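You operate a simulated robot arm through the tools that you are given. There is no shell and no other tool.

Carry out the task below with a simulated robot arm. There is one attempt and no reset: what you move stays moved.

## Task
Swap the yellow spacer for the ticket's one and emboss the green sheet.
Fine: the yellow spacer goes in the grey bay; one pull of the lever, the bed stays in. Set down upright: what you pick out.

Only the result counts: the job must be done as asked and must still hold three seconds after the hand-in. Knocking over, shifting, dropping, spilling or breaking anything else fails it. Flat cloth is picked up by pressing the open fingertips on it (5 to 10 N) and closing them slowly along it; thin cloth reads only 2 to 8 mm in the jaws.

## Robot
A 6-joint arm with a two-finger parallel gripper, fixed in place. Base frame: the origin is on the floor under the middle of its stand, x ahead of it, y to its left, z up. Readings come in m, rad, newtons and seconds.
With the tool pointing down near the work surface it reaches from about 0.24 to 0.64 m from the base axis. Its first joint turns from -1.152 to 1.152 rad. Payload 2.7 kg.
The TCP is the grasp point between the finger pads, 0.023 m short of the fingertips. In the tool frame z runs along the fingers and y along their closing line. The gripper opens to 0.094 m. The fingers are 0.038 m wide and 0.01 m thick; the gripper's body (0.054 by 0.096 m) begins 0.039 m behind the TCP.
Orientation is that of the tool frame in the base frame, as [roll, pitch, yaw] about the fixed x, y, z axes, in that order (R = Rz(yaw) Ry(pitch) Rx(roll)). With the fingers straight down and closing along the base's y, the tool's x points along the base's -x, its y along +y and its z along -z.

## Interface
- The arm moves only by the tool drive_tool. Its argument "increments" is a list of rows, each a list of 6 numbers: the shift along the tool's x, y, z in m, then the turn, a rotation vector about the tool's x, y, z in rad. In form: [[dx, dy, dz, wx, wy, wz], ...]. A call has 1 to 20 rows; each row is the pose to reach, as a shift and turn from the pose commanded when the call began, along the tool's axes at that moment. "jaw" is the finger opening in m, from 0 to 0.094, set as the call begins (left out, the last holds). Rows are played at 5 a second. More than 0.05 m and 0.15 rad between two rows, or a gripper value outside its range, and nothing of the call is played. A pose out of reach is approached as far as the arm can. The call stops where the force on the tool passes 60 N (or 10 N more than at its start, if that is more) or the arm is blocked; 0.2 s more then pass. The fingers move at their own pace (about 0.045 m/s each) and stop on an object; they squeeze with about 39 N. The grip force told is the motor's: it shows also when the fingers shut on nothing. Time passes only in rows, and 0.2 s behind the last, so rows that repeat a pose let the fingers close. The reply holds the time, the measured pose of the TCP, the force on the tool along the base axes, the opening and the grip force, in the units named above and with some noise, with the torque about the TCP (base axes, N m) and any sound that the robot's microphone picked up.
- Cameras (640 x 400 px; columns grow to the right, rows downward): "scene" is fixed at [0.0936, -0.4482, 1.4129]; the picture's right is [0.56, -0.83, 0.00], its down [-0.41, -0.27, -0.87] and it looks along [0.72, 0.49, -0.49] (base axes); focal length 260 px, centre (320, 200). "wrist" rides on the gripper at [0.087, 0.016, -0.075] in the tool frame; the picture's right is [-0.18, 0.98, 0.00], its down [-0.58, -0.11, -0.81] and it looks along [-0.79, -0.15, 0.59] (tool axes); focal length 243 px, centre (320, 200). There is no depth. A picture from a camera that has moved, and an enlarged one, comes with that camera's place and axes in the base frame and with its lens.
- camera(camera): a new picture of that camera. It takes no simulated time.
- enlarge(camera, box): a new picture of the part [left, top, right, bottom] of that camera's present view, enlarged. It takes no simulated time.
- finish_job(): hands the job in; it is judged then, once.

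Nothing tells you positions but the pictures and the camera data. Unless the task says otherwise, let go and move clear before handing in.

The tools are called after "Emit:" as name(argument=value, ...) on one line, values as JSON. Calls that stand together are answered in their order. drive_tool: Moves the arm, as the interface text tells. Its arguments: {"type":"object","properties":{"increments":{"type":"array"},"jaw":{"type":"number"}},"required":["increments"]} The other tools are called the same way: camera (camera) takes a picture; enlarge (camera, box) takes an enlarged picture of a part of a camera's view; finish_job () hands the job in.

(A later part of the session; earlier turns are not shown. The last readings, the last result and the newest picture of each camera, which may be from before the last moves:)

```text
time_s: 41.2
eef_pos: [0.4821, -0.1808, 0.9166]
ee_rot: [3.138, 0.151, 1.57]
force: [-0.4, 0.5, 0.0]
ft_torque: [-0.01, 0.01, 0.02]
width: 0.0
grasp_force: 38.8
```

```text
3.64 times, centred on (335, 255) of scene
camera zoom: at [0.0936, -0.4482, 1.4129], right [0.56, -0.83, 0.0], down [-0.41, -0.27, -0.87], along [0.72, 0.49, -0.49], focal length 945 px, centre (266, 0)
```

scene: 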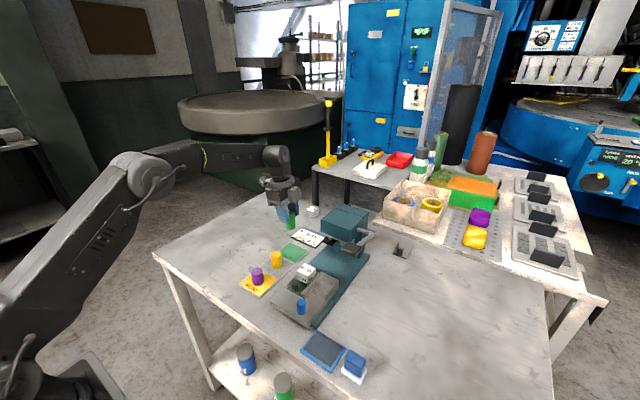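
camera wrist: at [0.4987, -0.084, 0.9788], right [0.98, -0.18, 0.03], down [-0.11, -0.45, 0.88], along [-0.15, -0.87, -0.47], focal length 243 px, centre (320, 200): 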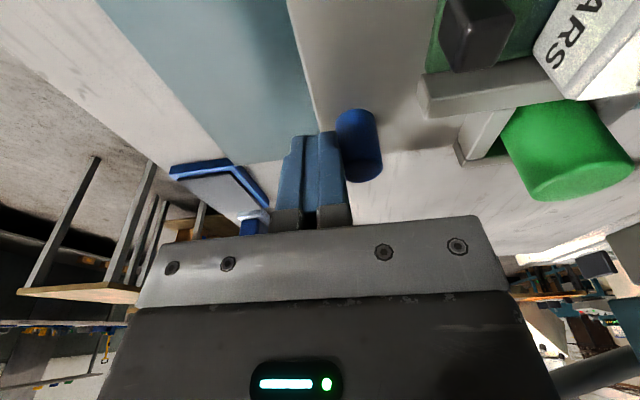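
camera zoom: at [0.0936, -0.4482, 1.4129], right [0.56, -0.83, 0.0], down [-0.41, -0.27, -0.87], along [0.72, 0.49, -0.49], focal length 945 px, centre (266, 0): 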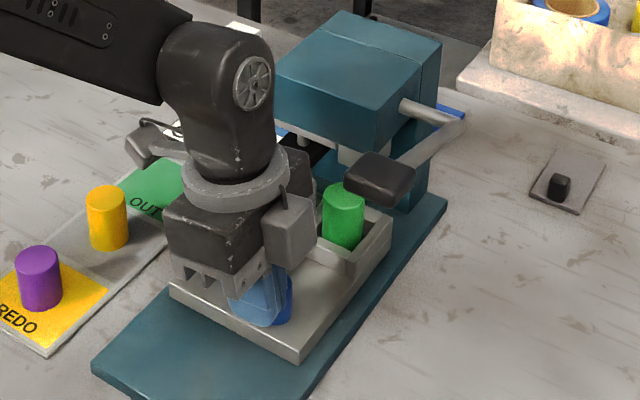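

Still free-moving. I continue with another 30 mm, staying alert for the end stop and the lever.

Emit:
drive_tool(increments=[[0, 0.005, 0, 0, 0, 0], [0, 0.01, 0, 0, 0, 0], [0, 0.015, 0, 0, 0, 0], [0, 0.02, 0, 0, 0, 0], [0, 0.025, 0, 0, 0, 0], [0, 0.03, 0, 0, 0, 0]])

Emit:
camera(camera="wrist")

Emit:
enlarge(camera="scene", box=[280, 200, 390, 310])

```text
time_s: 42.6
eef_pos: [0.5104, -0.1809, 0.9178]
ee_rot: [-3.139, 0.148, 1.569]
force: [-17.7, 3.3, 8.7]
ft_torque: [0.02, 0.13, -0.06]
width: 0.0001
grasp_force: 39.3
```

```text
taken
camera wrist: at [0.5277, -0.0836, 0.9787], right [0.98, -0.19, 0.02], down [-0.11, -0.46, 0.88], along [-0.15, -0.87, -0.47], focal length 243 px, centre (320, 200)
```

wrist: 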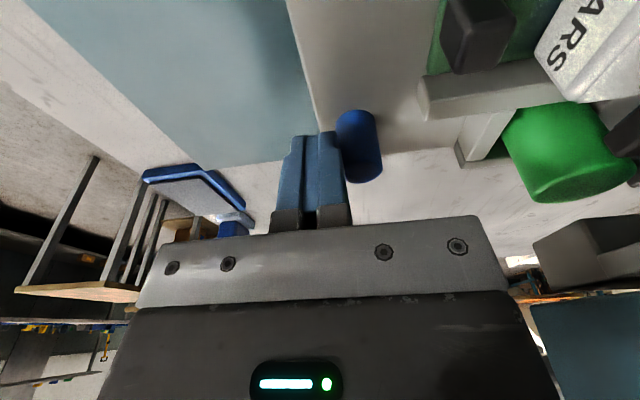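

```text
3.64 times, centred on (335, 255) of scene
camera zoom: at [0.093, -0.4481, 1.413], right [0.56, -0.83, 0.0], down [-0.41, -0.27, -0.87], along [0.72, 0.49, -0.49], focal length 945 px, centre (266, 0)
```

zoom: 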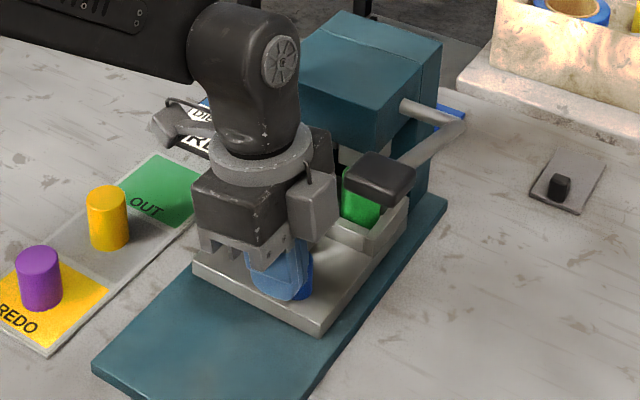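

Resistance has appeared (about -18 N in x) after about 0.12 m of travel. I zoom in to see whether it is the bed's end stop or something else touching.

Emit:
enlarge(camera="wrist", box=[420, 0, 640, 240])

Emit:
enlarge(camera="scene", box=[320, 210, 390, 290])

Emit:
enlarge(camera="scene", box=[310, 225, 370, 275])

```text
1.67 times, centred on (530, 120) of wrist
camera zoom: at [0.5277, -0.0836, 0.9787], right [0.98, -0.19, 0.02], down [-0.11, -0.46, 0.88], along [-0.15, -0.87, -0.47], focal length 404 px, centre (-30, 333)
```

zoom: 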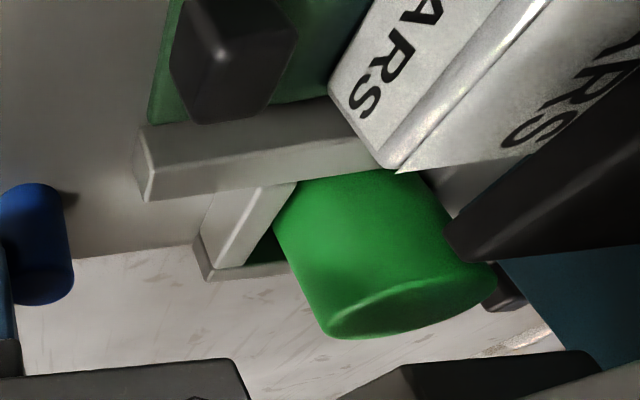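

```text
5.00 times, centred on (355, 250) of scene
camera zoom: at [0.093, -0.4481, 1.413], right [0.56, -0.83, 0.0], down [-0.41, -0.27, -0.87], along [0.72, 0.49, -0.49], focal length 1300 px, centre (145, -50)
```

zoom: 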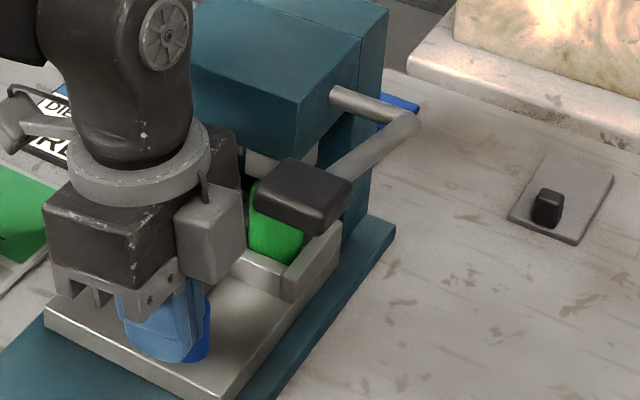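

```text
8.00 times, centred on (340, 250) of scene
camera zoom: at [0.093, -0.4481, 1.413], right [0.56, -0.83, 0.0], down [-0.41, -0.27, -0.87], along [0.72, 0.49, -0.49], focal length 2080 px, centre (160, -200)
```

zoom: 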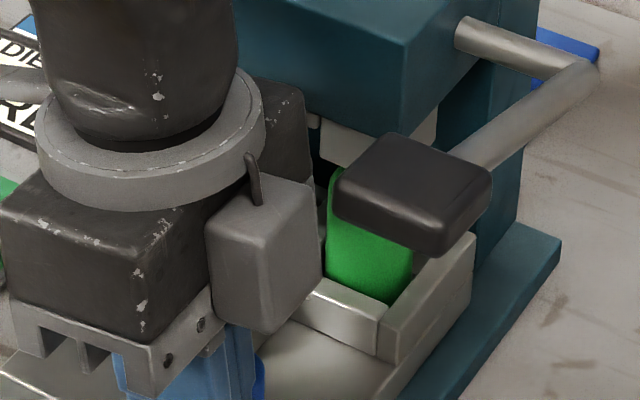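

The gripper body, box and camera all have visible gaps to the press and lever, so the resistance comes from the bed itself. I push 2 mm more to tell an end stop from a sticky spot.

Emit:
drive_tool(increments=[[0, 0.001, 0, 0, 0, 0], [0, 0.002, 0, 0, 0, 0], [0, 0.002, 0, 0, 0, 0]])

Emit:
camera(camera="wrist")

```text
time_s: 43.4
eef_pos: [0.5109, -0.1817, 0.9167]
ee_rot: [-3.128, 0.149, 1.567]
force: [-37.8, -0.6, 11.2]
ft_torque: [-0.07, 0.25, -0.19]
width: 0.0
grasp_force: 38.9
```

```text
taken
camera wrist: at [0.5286, -0.0837, 0.9784], right [0.98, -0.19, 0.02], down [-0.1, -0.46, 0.88], along [-0.16, -0.87, -0.47], focal length 243 px, centre (320, 200)
```

wrist: 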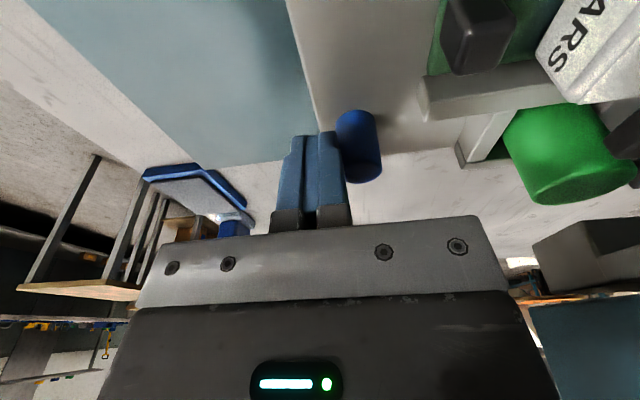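

The force rose to 38 N with almost no movement, so it is a rigid stop. I look closely at the green spacer's top against the press's underside to be sure it is the bed's end stop and not the spacer fouling.

Emit:
enlarge(camera="wrist", box=[540, 60, 640, 220])

Emit:
enlarge(camera="scene", box=[335, 220, 385, 270])

Emit:
enlarge(camera="scene", box=[330, 195, 400, 265])

```text
2.50 times, centred on (590, 140) of wrist
camera zoom: at [0.5286, -0.0837, 0.9784], right [0.98, -0.19, 0.02], down [-0.1, -0.46, 0.88], along [-0.16, -0.87, -0.47], focal length 606 px, centre (-355, 350)
```

zoom: 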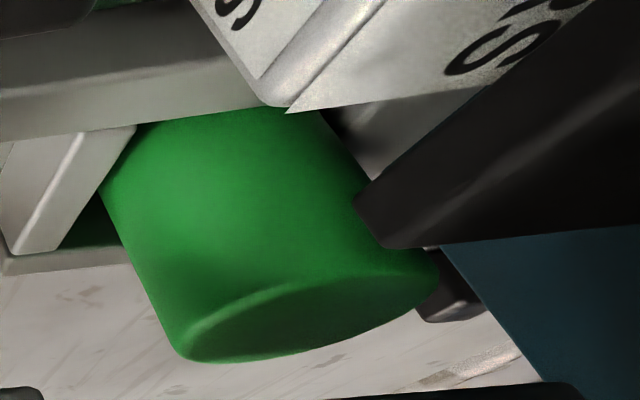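

```text
8.00 times, centred on (360, 245) of scene
camera zoom: at [0.0925, -0.4482, 1.413], right [0.56, -0.83, 0.0], down [-0.41, -0.27, -0.87], along [0.72, 0.49, -0.49], focal length 2080 px, centre (0, -160)
```

zoom: 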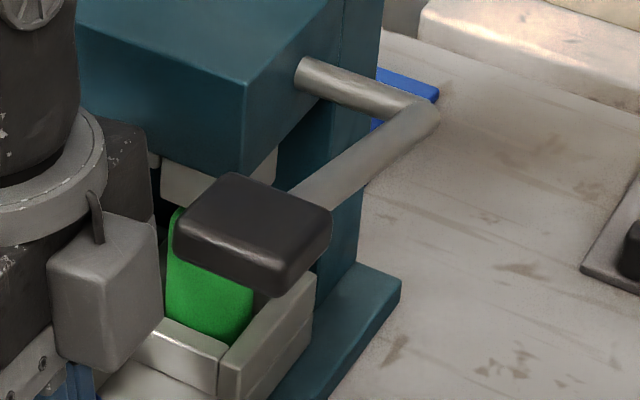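

```text
5.71 times, centred on (365, 230) of scene
camera zoom: at [0.0925, -0.4482, 1.413], right [0.56, -0.83, 0.0], down [-0.41, -0.27, -0.87], along [0.72, 0.49, -0.49], focal length 1485 px, centre (63, 29)
```

zoom: 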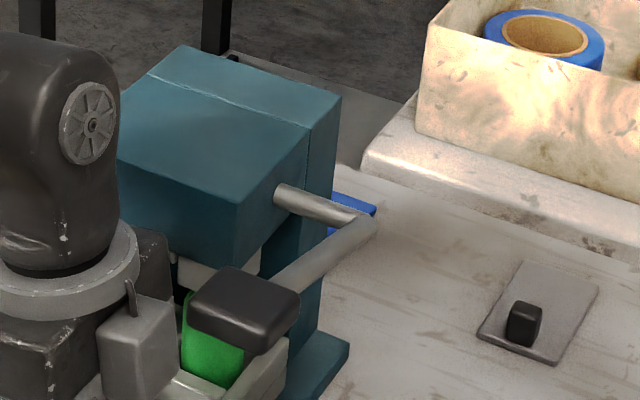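

The dark block beyond is just the grey sheet's knob on the table, and nothing touches the spacer; the ram plate sits over the die. The bed is at its end stop, so I back off and rise.

Emit:
drive_tool(increments=[[0, -0.008, 0, 0, 0, 0], [0, -0.025, 0, 0, 0, 0], [0, -0.045, 0, 0, 0, 0], [0, -0.065, 0, 0, 0, 0], [-0.006, -0.065, -0.0395, 0, 0, 0], [-0.0119, -0.065, -0.0791, 0, 0, 0], [-0.0179, -0.065, -0.1187, 0, 0, 0], [-0.0224, -0.065, -0.1483, 0, 0, 0], [-0.0224, -0.065, -0.1483, 0, 0, 0]])

Emit:
camera(camera="wrist")

Emit:
enlarge(camera="scene", box=[250, 190, 400, 310])

```text
time_s: 45.4
eef_pos: [0.4494, -0.1826, 1.0694]
ee_rot: [3.14, 0.15, 1.568]
force: [-0.2, 0.4, -0.1]
ft_torque: [-0.02, 0.01, -0.03]
width: 0.0002
grasp_force: 39.1
```

```text
taken
camera wrist: at [0.4654, -0.0848, 1.1293], right [0.98, -0.18, 0.03], down [-0.11, -0.45, 0.88], along [-0.15, -0.87, -0.47], focal length 243 px, centre (320, 200)
```

wrist: 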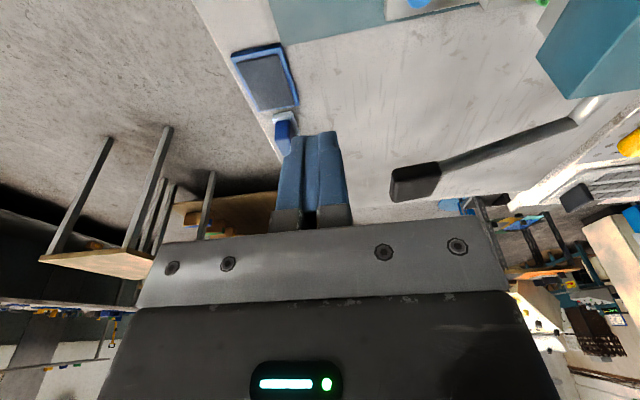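

```text
3.33 times, centred on (325, 250) of scene
camera zoom: at [0.0936, -0.4482, 1.4129], right [0.56, -0.83, 0.0], down [-0.41, -0.27, -0.87], along [0.72, 0.49, -0.49], focal length 866 px, centre (303, 33)
```

zoom: 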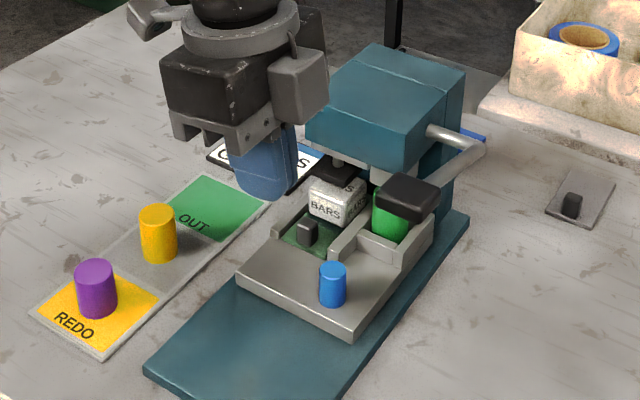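

The bed stays in with die and spacer upright. I zoom in to check the die under the ram and the lever geometry.

Emit:
enlarge(camera="scene", box=[310, 225, 370, 285])

Emit:
enlarge(camera="wrist", box=[360, 60, 640, 220])

```text
6.67 times, centred on (340, 255) of scene
camera zoom: at [0.0936, -0.4482, 1.4129], right [0.56, -0.83, 0.0], down [-0.41, -0.27, -0.87], along [0.72, 0.49, -0.49], focal length 1733 px, centre (187, -167)
```

zoom: 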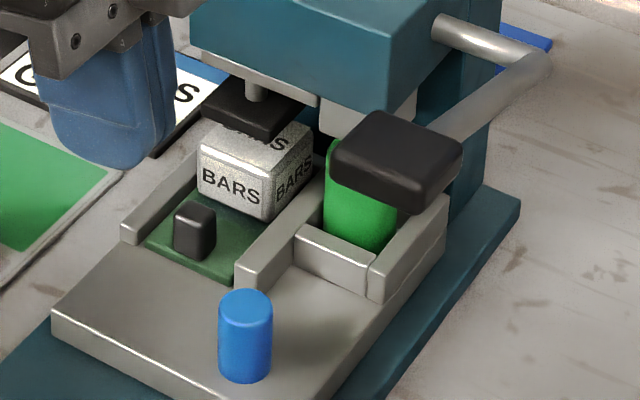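

```text
2.29 times, centred on (500, 140) of wrist
camera zoom: at [0.4654, -0.0848, 1.1293], right [0.98, -0.18, 0.03], down [-0.11, -0.45, 0.88], along [-0.15, -0.87, -0.47], focal length 555 px, centre (-91, 337)
```

zoom: 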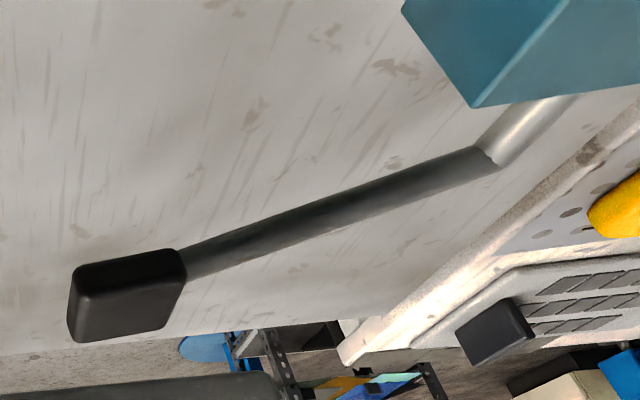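

The die is under the ram plate and the lever grip is around (0.511, -0.255, 1.037), hinged near (0.63, 1.00). I will straighten the tool, rise and turn it so it closes along y, with its camera side away from the press, to take hold of the lever grip.

Emit:
drive_tool(increments=[[-0.003, 0, -0.02, 0, 0.05, 0], [-0.006, 0, -0.04, 0, 0.1, 0], [-0.009, 0, -0.0593, 0, 0.15, 0], [-0.009, 0, -0.0593, 0, 0.15, 0]], jaw=0.07)

```text
time_s: 46.4
eef_pos: [0.4508, -0.1802, 1.1283]
ee_rot: [3.14, -0.002, 1.569]
force: [-0.2, 0.4, 0.2]
ft_torque: [0.01, -0.01, -0.02]
width: 0.0699
grasp_force: 0.1
```

Now I turn by -90° about the tool axis while moving to y ≈ -0.255, staying back at x ≈ 0.43.

Emit:
drive_tool(increments=[[-0.007, -0.002, 0, 0, 0, -0.143], [-0.014, -0.004, 0, 0, 0, -0.286], [-0.02, -0.006, 0.001, 0, 0, -0.428], [-0.027, -0.008, 0.002, 0, 0, -0.571], [-0.034, -0.01, 0.003, 0, 0, -0.714], [-0.04, -0.012, 0.004, 0, 0, -0.857], [-0.047, -0.014, 0.005, 0, 0, -1.0], [-0.054, -0.016, 0.006, 0, 0, -1.142], [-0.061, -0.018, 0.007, 0, 0, -1.285], [-0.068, -0.02, 0.008, 0, 0, -1.428], [-0.074, -0.02, 0.008, 0, 0, -1.5708], [-0.074, -0.02, 0.008, 0, 0, -1.5708]])

Emit:
camera(camera="wrist")

Emit:
enlarge(camera="wrist", box=[240, 60, 440, 220])

Emit:
enlarge(camera="scene", box=[290, 150, 430, 290])

```text
time_s: 49.0
eef_pos: [0.4303, -0.2545, 1.1206]
ee_rot: [-3.14, 0.001, -3.14]
force: [0.0, 0.2, 0.0]
ft_torque: [-0.01, -0.01, 0.03]
width: 0.0698
grasp_force: 0.0
```

```text
taken
camera wrist: at [0.3439, -0.2388, 1.1942], right [0.18, 0.98, 0.0], down [0.58, -0.11, 0.81], along [0.79, -0.15, -0.59], focal length 243 px, centre (320, 200)
```

wrist: 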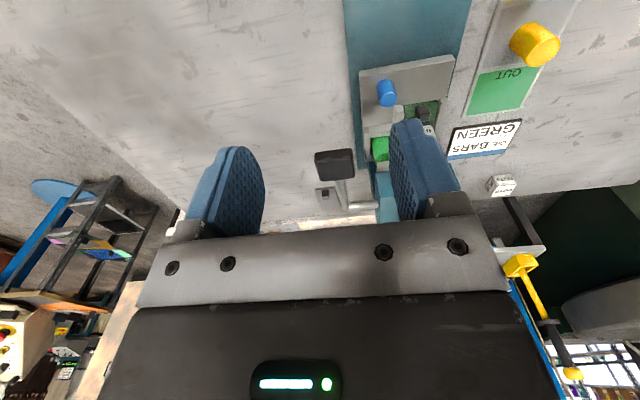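

```text
2.50 times, centred on (340, 140) of wrist
camera zoom: at [0.3439, -0.2388, 1.1942], right [0.18, 0.98, 0.0], down [0.58, -0.11, 0.81], along [0.79, -0.15, -0.59], focal length 606 px, centre (270, 350)
```

zoom: 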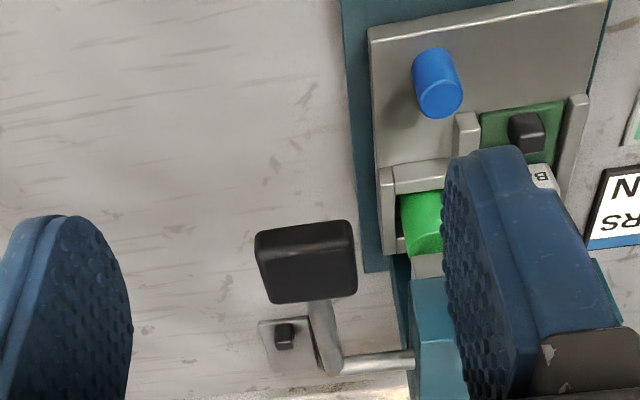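

```text
2.86 times, centred on (360, 220) of scene
camera zoom: at [0.0936, -0.4483, 1.4129], right [0.56, -0.83, 0.0], down [-0.41, -0.27, -0.87], along [0.72, 0.49, -0.49], focal length 743 px, centre (206, 143)
```

zoom: 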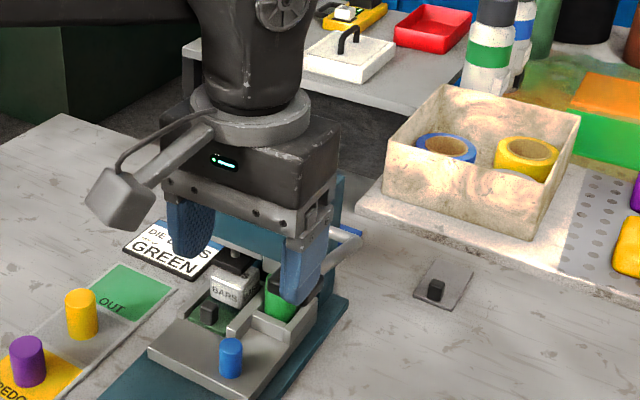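

The lever grip is about 34 mm wide in y, centred near y -0.254, with x about 0.49–0.525. I move above it for a final alignment look.

Emit:
drive_tool(increments=[[-0.026, 0.0, 0.0, 0, 0, 0], [-0.052, 0.001, 0.005, 0, 0, 0], [-0.078, 0.001, 0.015, 0, 0, 0], [-0.078, 0.001, 0.019, 0, 0, 0], [-0.078, 0.001, 0.019, 0, 0, 0]])

Emit:
camera(camera="wrist")

Emit:
enlarge(camera="wrist", box=[240, 30, 440, 190])

Emit:
enlarge(camera="scene", box=[310, 170, 410, 270])

```text
time_s: 50.2
eef_pos: [0.5086, -0.2516, 1.1021]
ee_rot: [-3.14, 0.004, 3.139]
force: [-0.7, -0.6, 0.3]
ft_torque: [0.03, 0.01, 0.03]
width: 0.07
grasp_force: 0.0
```

```text
taken
camera wrist: at [0.422, -0.2355, 1.1766], right [0.19, 0.98, 0.0], down [0.58, -0.11, 0.81], along [0.79, -0.15, -0.59], focal length 243 px, centre (320, 200)
```

wrist: 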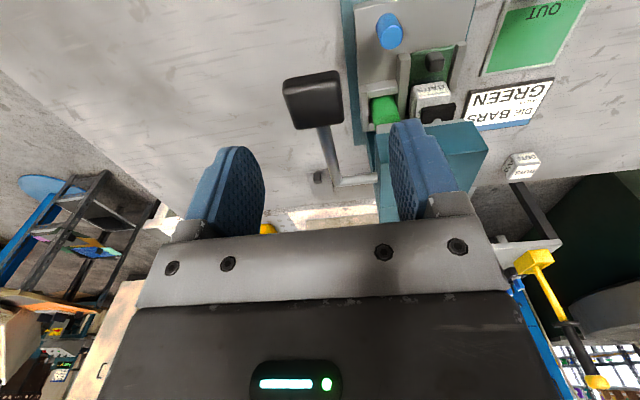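

```text
2.50 times, centred on (340, 110) of wrist
camera zoom: at [0.422, -0.2355, 1.1766], right [0.19, 0.98, 0.0], down [0.58, -0.11, 0.81], along [0.79, -0.15, -0.59], focal length 606 px, centre (270, 425)
```

zoom: 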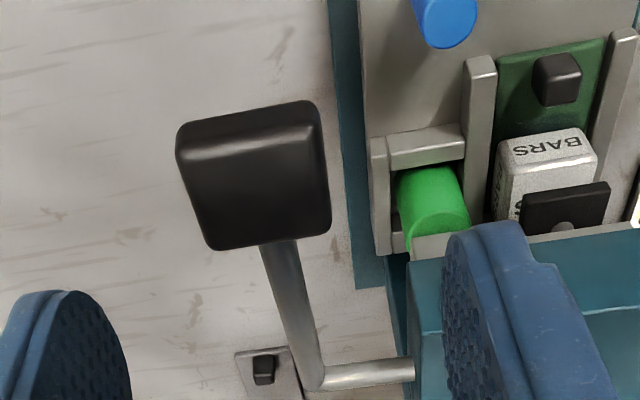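

```text
4.00 times, centred on (360, 220) of scene
camera zoom: at [0.0937, -0.4482, 1.4129], right [0.56, -0.83, 0.0], down [-0.41, -0.27, -0.87], along [0.72, 0.49, -0.49], focal length 1040 px, centre (160, 120)
```

zoom: 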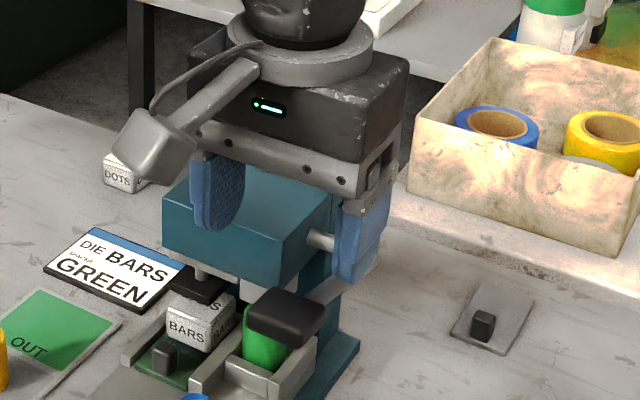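

The lever grip's centre is about (0.506, -0.254, 1.033), tilted up roughly 17°. I centre on it and lower so the open fingers straddle it.

Emit:
drive_tool(increments=[[0.002, -0.0022, 0.01, 0, 0, 0], [0.002, -0.0022, 0.03, 0, 0, 0], [0.002, -0.0022, 0.05, 0, 0, 0], [0.002, -0.0022, 0.0686, 0, 0, 0], [0.002, -0.0022, 0.0686, 0, 0, 0]])

Emit:
camera(camera="wrist")

Emit:
enlarge(camera="scene", box=[310, 170, 410, 270])

```text
time_s: 51.4
eef_pos: [0.5055, -0.256, 1.0327]
ee_rot: [-3.141, 0.0, 3.139]
force: [0.6, 0.1, 0.0]
ft_torque: [0.05, 0.0, 0.03]
width: 0.0701
grasp_force: 0.0
```

```text
taken
camera wrist: at [0.4197, -0.2398, 1.1074], right [0.19, 0.98, 0.0], down [0.58, -0.11, 0.81], along [0.79, -0.15, -0.59], focal length 243 px, centre (320, 200)
```

wrist: 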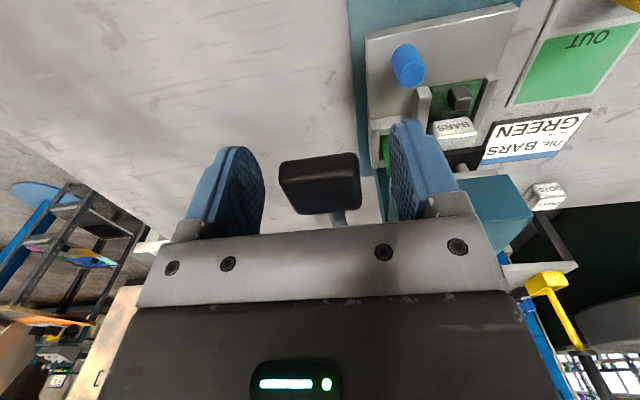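

```text
4.00 times, centred on (360, 220) of scene
camera zoom: at [0.0936, -0.4482, 1.4129], right [0.56, -0.83, 0.0], down [-0.41, -0.27, -0.87], along [0.72, 0.49, -0.49], focal length 1040 px, centre (160, 120)
```

zoom: 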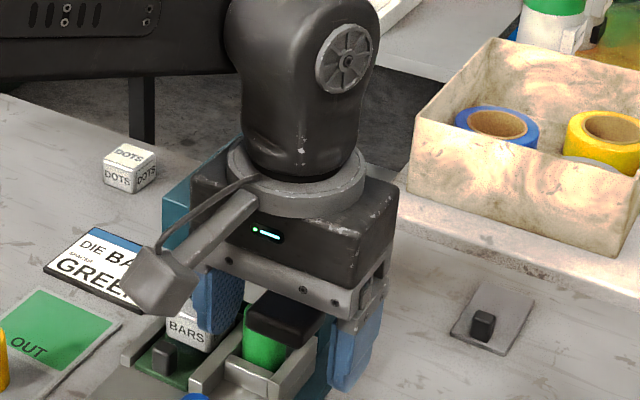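

The grip is centred between the fingers. I close on it.

Emit:
drive_tool(increments=[[0, 0, 0, 0, 0, 0], [0, 0, 0, 0, 0, 0], [0, 0, 0, 0, 0, 0], [0, 0, 0, 0, 0, 0], [0, 0, 0, 0, 0, 0]], jaw=0.015)

Emit:
camera(camera="wrist")

```text
time_s: 52.6
eef_pos: [0.5068, -0.254, 1.0338]
ee_rot: [3.14, 0.003, 3.141]
force: [-2.0, 8.4, 0.3]
ft_torque: [0.13, 0.07, 0.16]
width: 0.0359
grasp_force: 45.0
```

```text
taken
camera wrist: at [0.4198, -0.2391, 1.1077], right [0.18, 0.98, 0.0], down [0.58, -0.11, 0.81], along [0.79, -0.15, -0.59], focal length 243 px, centre (320, 200)
```

wrist: 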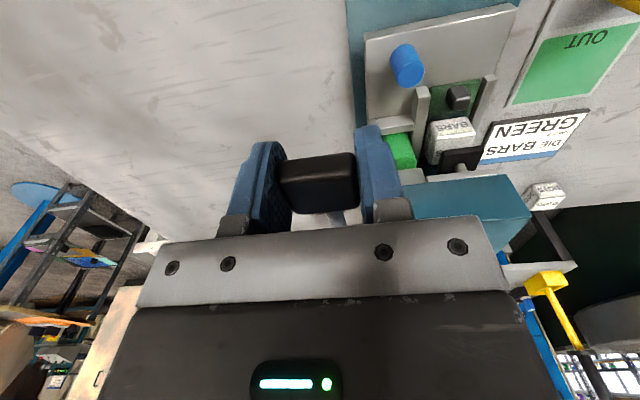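

I have hold of the lever grip. I start pulling it down along its arc about the hinge (estimated at x 0.640, z 0.991), leaning the tool with it: the first 20°.

Emit:
drive_tool(increments=[[0.0031, 0.001, 0.0117, 0, -0.0436, 0], [0.0052, 0.001, 0.0237, 0, -0.087, 0], [0.0063, 0.001, 0.0359, 0, -0.131, 0], [0.0064, 0.001, 0.0481, 0, -0.1745, 0]])

Emit:
camera(camera="wrist")

Emit:
enlarge(camera="scene", box=[310, 180, 410, 280])

```text
time_s: 53.6
eef_pos: [0.5021, -0.2546, 0.9847]
ee_rot: [-3.14, 0.183, 3.141]
force: [4.7, 3.8, 16.3]
ft_torque: [0.07, -0.77, 0.28]
width: 0.0359
grasp_force: 45.4
```

```text
taken
camera wrist: at [0.4029, -0.2388, 1.0432], right [0.18, 0.98, 0.03], down [0.43, -0.11, 0.9], along [0.89, -0.15, -0.44], focal length 243 px, centre (320, 200)
```

wrist: 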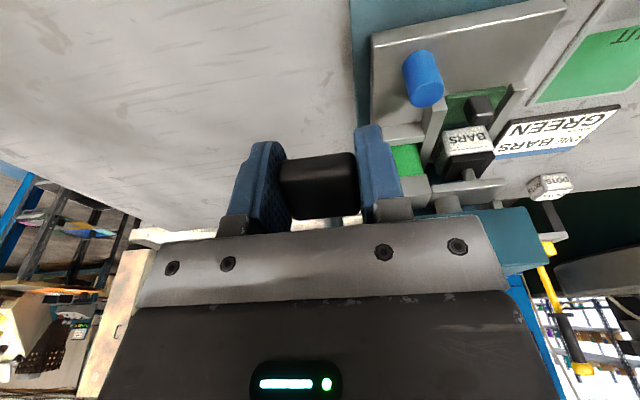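

```text
4.00 times, centred on (360, 230) of scene
camera zoom: at [0.0935, -0.448, 1.413], right [0.56, -0.83, 0.0], down [-0.41, -0.27, -0.87], along [0.72, 0.49, -0.49], focal length 1040 px, centre (160, 80)
```

zoom: 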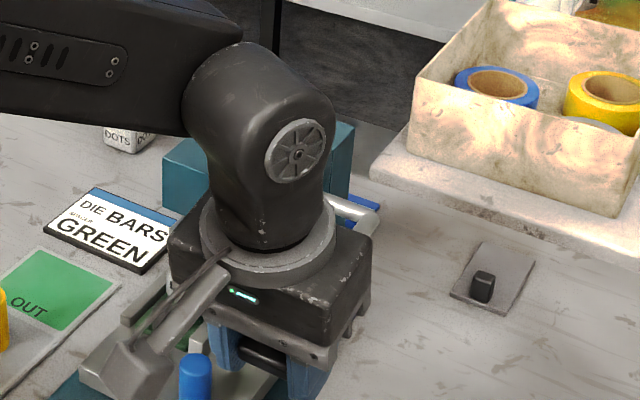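

The ram is descending and the pull takes about 16 N. I continue the arc for another 15°.

Emit:
drive_tool(increments=[[0.0011, 0, 0.0122, 0, -0.0436, 0], [0.0011, 0, 0.0244, 0, -0.087, 0], [0.0001, 0, 0.0365, 0, -0.131, 0]])

Emit:
camera(camera="wrist")

Emit:
enlarge(camera="wrist", box=[380, 40, 580, 240])

```text
time_s: 54.4
eef_pos: [0.5067, -0.2549, 0.9528]
ee_rot: [-3.137, 0.314, -3.14]
force: [-8.1, 7.8, 33.8]
ft_torque: [-0.13, 0.69, 0.0]
width: 0.0361
grasp_force: 37.3
```

```text
taken
camera wrist: at [0.401, -0.2388, 0.9969], right [0.18, 0.98, 0.05], down [0.3, -0.11, 0.95], along [0.94, -0.15, -0.32], focal length 243 px, centre (320, 200)
```

wrist: 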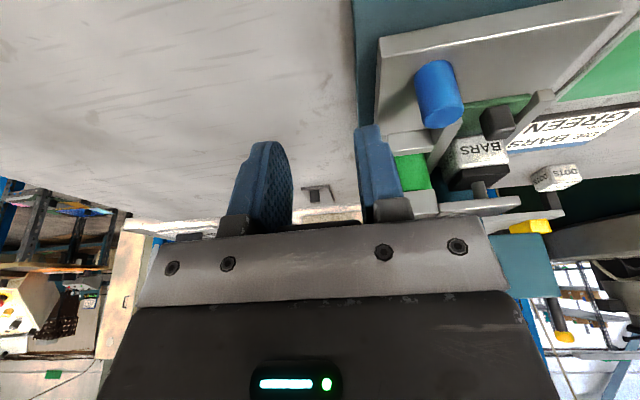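

```text
2.00 times, centred on (480, 140) of wrist
camera zoom: at [0.401, -0.2388, 0.9969], right [0.18, 0.98, 0.05], down [0.3, -0.11, 0.95], along [0.94, -0.15, -0.32], focal length 485 px, centre (0, 320)
```

zoom: 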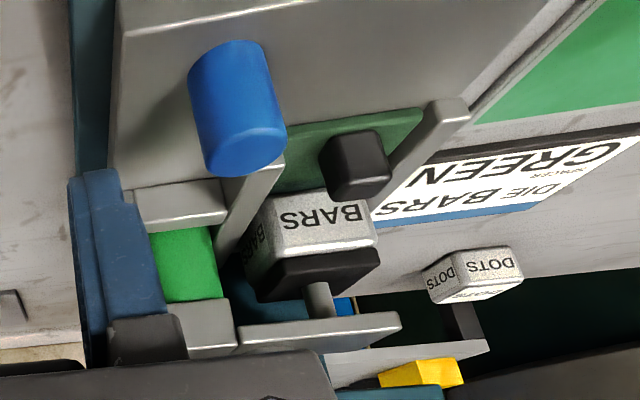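

The grip has slid up between the fingers toward the palm: the lever met firm resistance after about 22°, and the ram plate is now down on the die. I look closely at the die, ram and spacer contact.

Emit:
enlarge(camera="wrist", box=[370, 110, 530, 230])

Emit:
enlarge(camera="scene", box=[300, 180, 410, 290])

Emit:
enlarge(camera="wrist", box=[220, 120, 420, 240])

```text
3.33 times, centred on (450, 170) of wrist
camera zoom: at [0.401, -0.2388, 0.9969], right [0.18, 0.98, 0.05], down [0.3, -0.11, 0.95], along [0.94, -0.15, -0.32], focal length 809 px, centre (-113, 300)
```

zoom: 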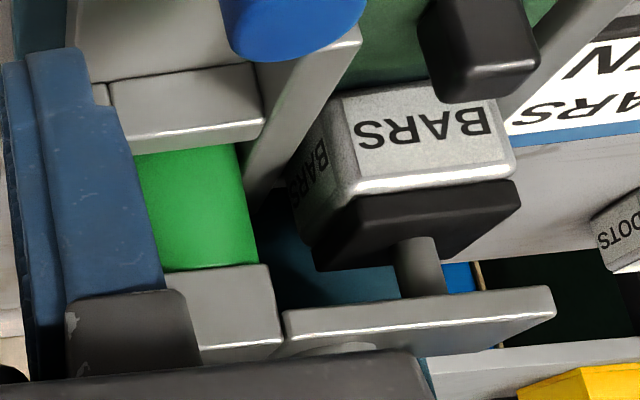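

```text
3.64 times, centred on (355, 235) of scene
camera zoom: at [0.0929, -0.4477, 1.4131], right [0.56, -0.83, 0.0], down [-0.41, -0.27, -0.87], along [0.72, 0.49, -0.49], focal length 945 px, centre (193, 73)
```

zoom: 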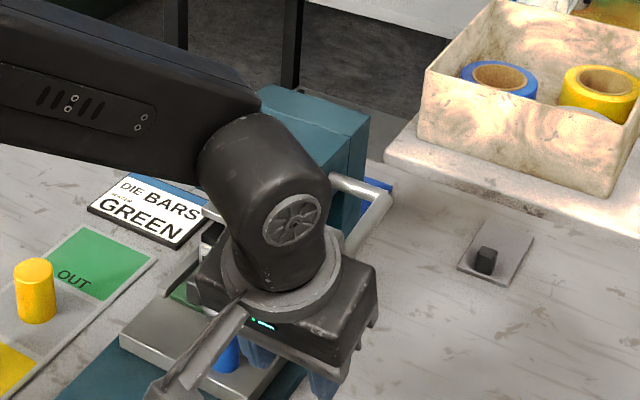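

```text
3.20 times, centred on (320, 180) of wrist
camera zoom: at [0.401, -0.2388, 0.9969], right [0.18, 0.98, 0.05], down [0.3, -0.11, 0.95], along [0.94, -0.15, -0.32], focal length 776 px, centre (320, 264)
```

zoom: 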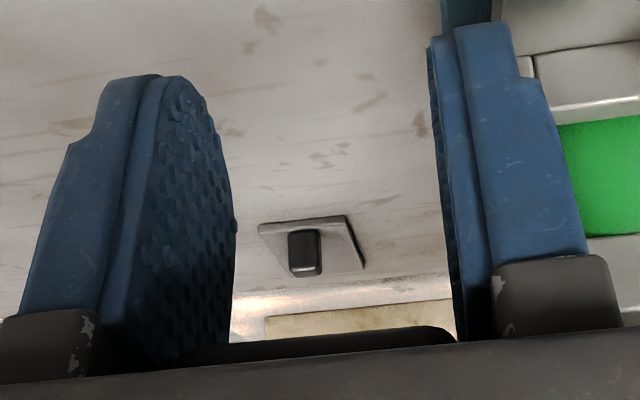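

The black plate sits flush on the die and the grey foot sits on the green spacer, so the ram is down to its stop. I press a few millimetres more to seat the stroke fully and see whether anything still gives.

Emit:
drive_tool(increments=[[0.0006, 0, 0.0019, 0, 0, 0], [0.0012, 0, 0.0038, 0, 0, 0], [0.0012, 0, 0.0038, 0, 0, 0]])

Emit:
camera(camera="wrist")

Emit:
enlarge(camera="wrist", box=[370, 110, 530, 230])

```text
time_s: 55.0
eef_pos: [0.5062, -0.2549, 0.9542]
ee_rot: [-3.137, 0.314, 3.14]
force: [-18.2, 8.0, 17.8]
ft_torque: [0.22, 0.95, 0.05]
width: 0.0355
grasp_force: 44.6
stopped in row 2: the force on the tool passed its limit at 62 N (the readings are from after the stop); the commanded pose is now the measured one
```

```text
taken
camera wrist: at [0.4011, -0.239, 0.9974], right [0.18, 0.98, 0.05], down [0.3, -0.11, 0.95], along [0.94, -0.15, -0.32], focal length 243 px, centre (320, 200)
```

wrist: 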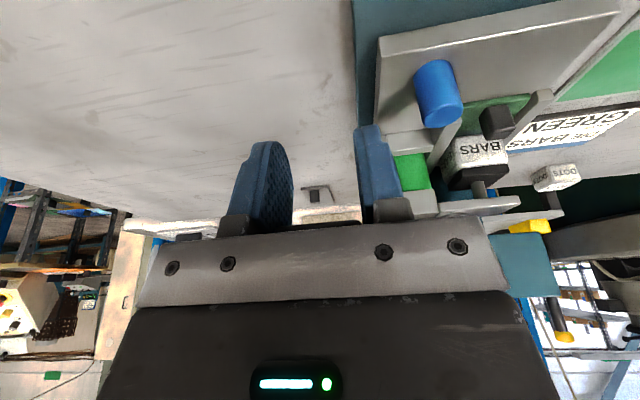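

```text
3.33 times, centred on (450, 170) of wrist
camera zoom: at [0.4011, -0.239, 0.9974], right [0.18, 0.98, 0.05], down [0.3, -0.11, 0.95], along [0.94, -0.15, -0.32], focal length 809 px, centre (-113, 300)
```

zoom: 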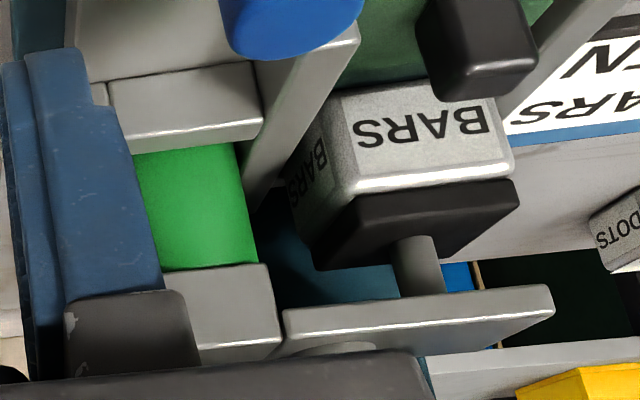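

The force hit 62 N with no further ram movement, so the stroke is complete at its stop. I now ease the lever back up along the same arc, still holding it, so it does not snap.

Emit:
drive_tool(increments=[[-0.0047, 0, -0.0133, 0, 0.104, 0], [-0.0073, 0, -0.0248, 0, 0.174, 0], [-0.011, 0, -0.0361, 0, 0.244, 0], [-0.0155, 0, -0.0468, 0, 0.314, 0], [-0.0155, 0, -0.0468, 0, 0.314, 0]])

Emit:
camera(camera="wrist")

Emit:
enlarge(camera="scene", box=[300, 180, 410, 290])

```text
time_s: 56.2
eef_pos: [0.506, -0.255, 1.0]
ee_rot: [-3.14, -0.007, 3.14]
force: [-22.6, 3.9, -3.3]
ft_torque: [-0.21, 0.69, 0.22]
width: 0.0357
grasp_force: 45.0
```

```text
taken
camera wrist: at [0.4198, -0.2388, 1.0742], right [0.19, 0.98, 0.0], down [0.59, -0.11, 0.8], along [0.79, -0.15, -0.6], focal length 243 px, centre (320, 200)
```

wrist: 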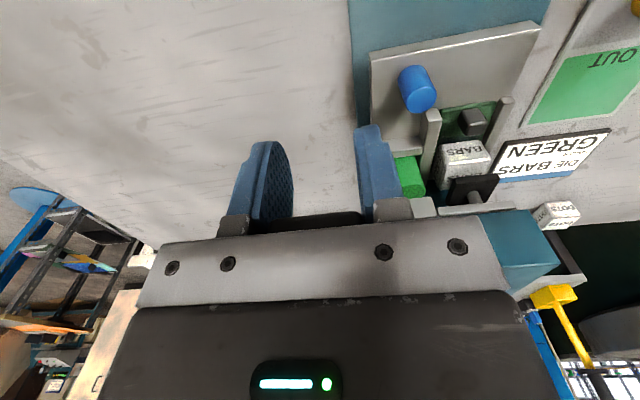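

```text
3.64 times, centred on (355, 235) of scene
camera zoom: at [0.0931, -0.4482, 1.413], right [0.56, -0.83, 0.0], down [-0.41, -0.27, -0.87], along [0.72, 0.49, -0.49], focal length 945 px, centre (193, 73)
```

zoom: 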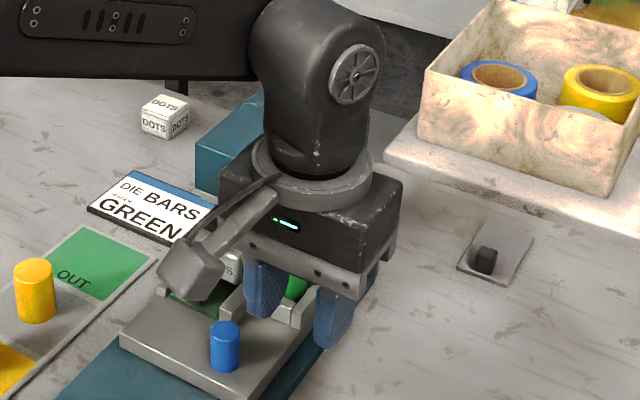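

The lever came back up with the tool, with some sideways load along x. I relieve that a little and raise slightly to find the lever's top.

Emit:
drive_tool(increments=[[0.0015, 0, -0.001, 0, 0, 0], [0.0015, 0, -0.003, 0, 0, 0], [0.0015, 0, -0.003, 0, 0, 0]])

Emit:
enlarge(camera="wrist", box=[370, 80, 570, 230])

```text
time_s: 57.0
eef_pos: [0.5066, -0.2544, 1.0034]
ee_rot: [-3.14, 0.0, -3.141]
force: [-6.1, 5.0, -14.7]
ft_torque: [-0.14, 0.86, 0.13]
width: 0.0355
grasp_force: 45.0
```

```text
2.67 times, centred on (470, 155) of wrist
camera zoom: at [0.4206, -0.2389, 1.0768], right [0.18, 0.98, 0.0], down [0.58, -0.11, 0.81], along [0.79, -0.15, -0.59], focal length 647 px, centre (-80, 320)
```

zoom: 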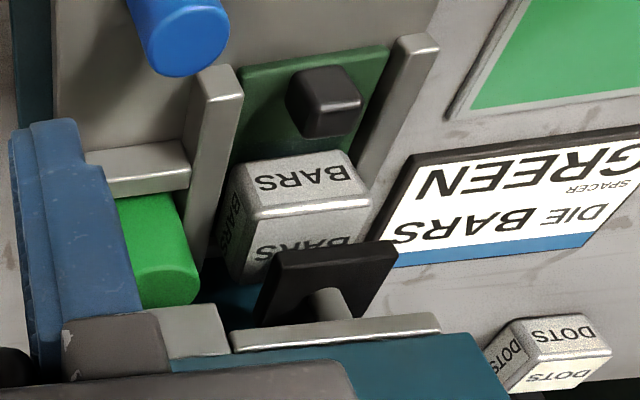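

The ram has lifted off the die and the lever is against its top stop. I ease the load, open the jaw, and let go.

Emit:
drive_tool(increments=[[0, 0, 0.0015, 0, 0, 0], [0, 0, 0.0015, 0, 0, 0]])

Emit:
drive_tool(increments=[[0, 0, 0, 0, 0, 0], [0, 0, 0, 0, 0, 0], [0, 0, 0, 0, 0, 0], [0, 0, 0, 0, 0, 0]], jaw=0.074)

Emit:
camera(camera="wrist")

```text
time_s: 57.6
eef_pos: [0.5056, -0.2549, 1.0025]
ee_rot: [-3.14, 0.002, 3.141]
force: [-9.9, 8.8, -10.7]
ft_torque: [-0.03, 0.41, 0.26]
width: 0.0355
grasp_force: 45.1
```

```text
time_s: 58.6
eef_pos: [0.5072, -0.2559, 1.0028]
ee_rot: [-3.138, 0.001, 3.139]
force: [-0.3, 0.2, 0.0]
ft_torque: [-0.01, 0.0, 0.0]
width: 0.0737
grasp_force: 0.0
```

```text
taken
camera wrist: at [0.4207, -0.2393, 1.077], right [0.19, 0.98, 0.0], down [0.58, -0.11, 0.81], along [0.79, -0.15, -0.59], focal length 243 px, centre (320, 200)
```

wrist: 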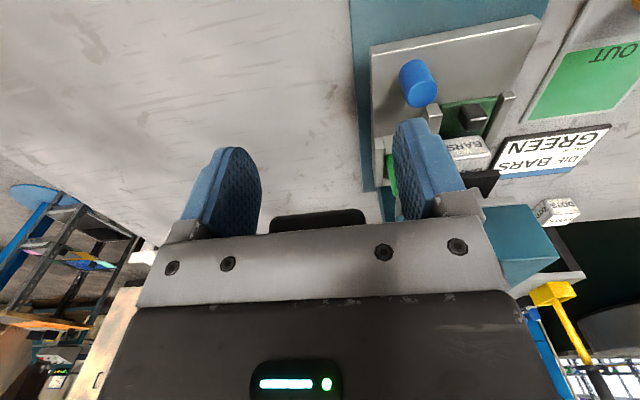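

The lever is free. I raise the tool straight up and back away to inspect everything.

Emit:
drive_tool(increments=[[0, 0, -0.02, 0, 0, 0], [0, 0, -0.045, 0, 0, 0], [0, 0, -0.08, 0, 0, 0], [0, 0, -0.12, 0, 0, 0], [0.04, 0, -0.14, 0, 0, 0], [0.08, 0, -0.15, 0, 0, 0], [0.12, 0.02, -0.16, 0, 0, 0], [0.16, 0.05, -0.17, 0, 0, 0], [0.16, 0.05, -0.17, 0, 0, 0]])

Emit:
camera(camera="scene")

Emit:
enlarge(camera="scene", box=[225, 190, 405, 340])

Emit:
enlarge(camera="scene", box=[310, 215, 380, 285])

Emit:
camera(camera="wrist")

```text
refused: row 8 steps farther than a row can; nothing moved
```

```text
taken
```

scene: 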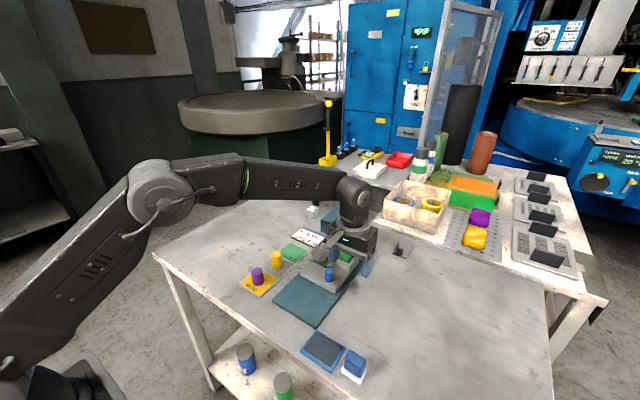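

```text
2.67 times, centred on (315, 265) of scene
camera zoom: at [0.0936, -0.4482, 1.4129], right [0.56, -0.83, 0.0], down [-0.41, -0.27, -0.87], along [0.72, 0.49, -0.49], focal length 693 px, centre (333, 27)
```

zoom: 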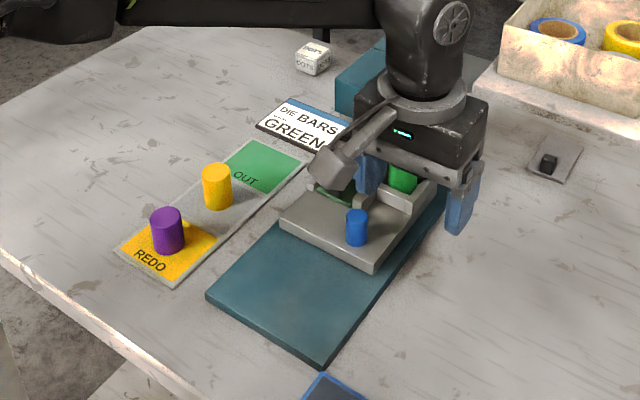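

```text
5.71 times, centred on (345, 250) of scene
camera zoom: at [0.0936, -0.4482, 1.4129], right [0.56, -0.83, 0.0], down [-0.41, -0.27, -0.87], along [0.72, 0.49, -0.49], focal length 1485 px, centre (177, -86)
```

zoom: 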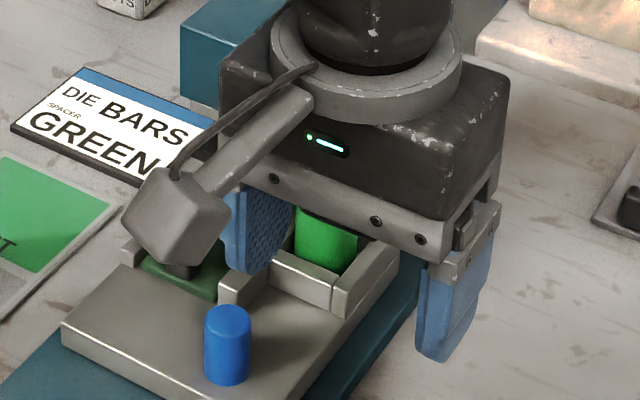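

```text
taken
camera wrist: at [0.4207, -0.2393, 1.077], right [0.19, 0.98, 0.0], down [0.58, -0.11, 0.81], along [0.79, -0.15, -0.59], focal length 243 px, centre (320, 200)
```

wrist: 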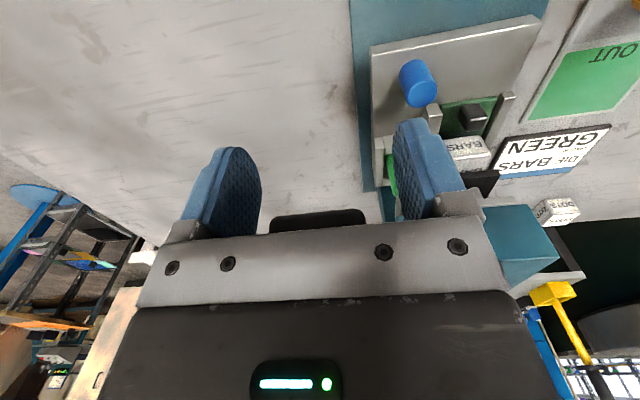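

The call was refused for a step that was too long, so nothing moved. I repeat the retreat with smaller steps.

Emit:
drive_tool(increments=[[0, 0, -0.02, 0, 0, 0], [0, 0, -0.045, 0, 0, 0], [0, 0, -0.08, 0, 0, 0], [0, 0, -0.12, 0, 0, 0], [0.035, 0, -0.13, 0, 0, 0], [0.07, 0, -0.14, 0, 0, 0], [0.105, 0.01, -0.15, 0, 0, 0], [0.14, 0.02, -0.16, 0, 0, 0], [0.16, 0.03, -0.17, 0, 0, 0], [0.16, 0.03, -0.17, 0, 0, 0]])

Emit:
camera(camera="scene")

Emit:
enlarge(camera="scene", box=[225, 190, 405, 340])

Emit:
enlarge(camera="scene", box=[310, 215, 380, 285])

Emit:
camera(camera="wrist")

```text
time_s: 60.8
eef_pos: [0.3456, -0.2245, 1.1736]
ee_rot: [-3.137, 0.001, 3.139]
force: [-0.3, -0.2, 0.3]
ft_torque: [0.01, 0.02, 0.0]
width: 0.0738
grasp_force: 0.0
```

```text
taken
```

scene: 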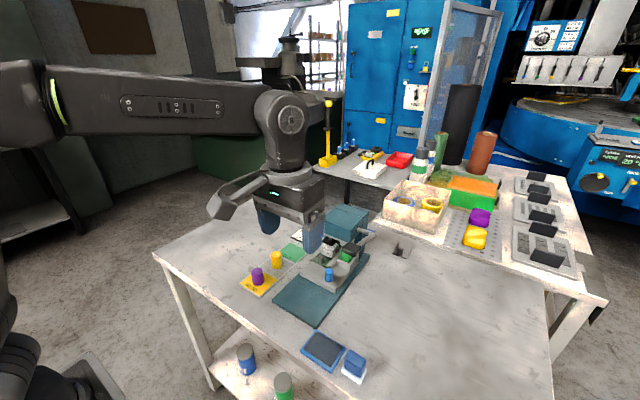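

```text
2.67 times, centred on (315, 265) of scene
camera zoom: at [0.0936, -0.4482, 1.4129], right [0.56, -0.83, 0.0], down [-0.41, -0.27, -0.87], along [0.72, 0.49, -0.49], focal length 693 px, centre (333, 27)
```

zoom: 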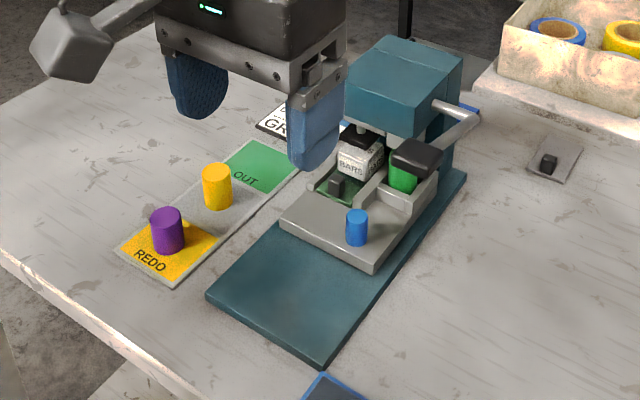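

```text
5.71 times, centred on (345, 250) of scene
camera zoom: at [0.0936, -0.4482, 1.4129], right [0.56, -0.83, 0.0], down [-0.41, -0.27, -0.87], along [0.72, 0.49, -0.49], focal length 1485 px, centre (177, -86)
```

zoom: 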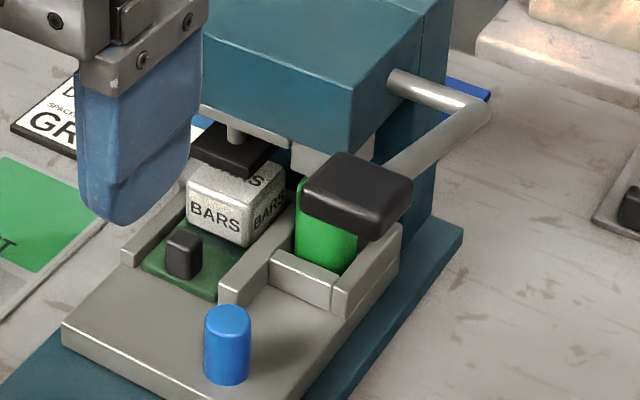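

```text
taken
camera wrist: at [0.2593, -0.2089, 1.2476], right [0.19, 0.98, 0.0], down [0.58, -0.11, 0.81], along [0.79, -0.15, -0.59], focal length 243 px, centre (320, 200)
```

wrist: 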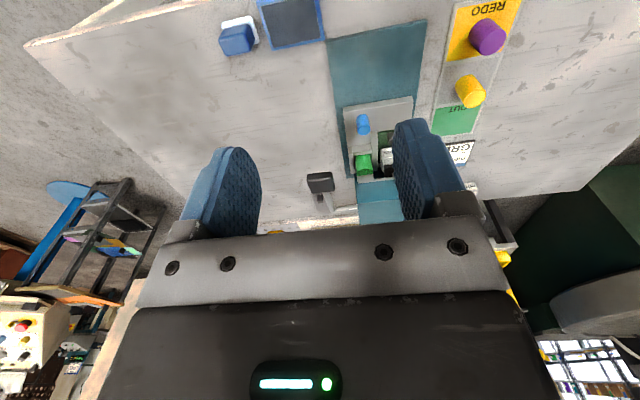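

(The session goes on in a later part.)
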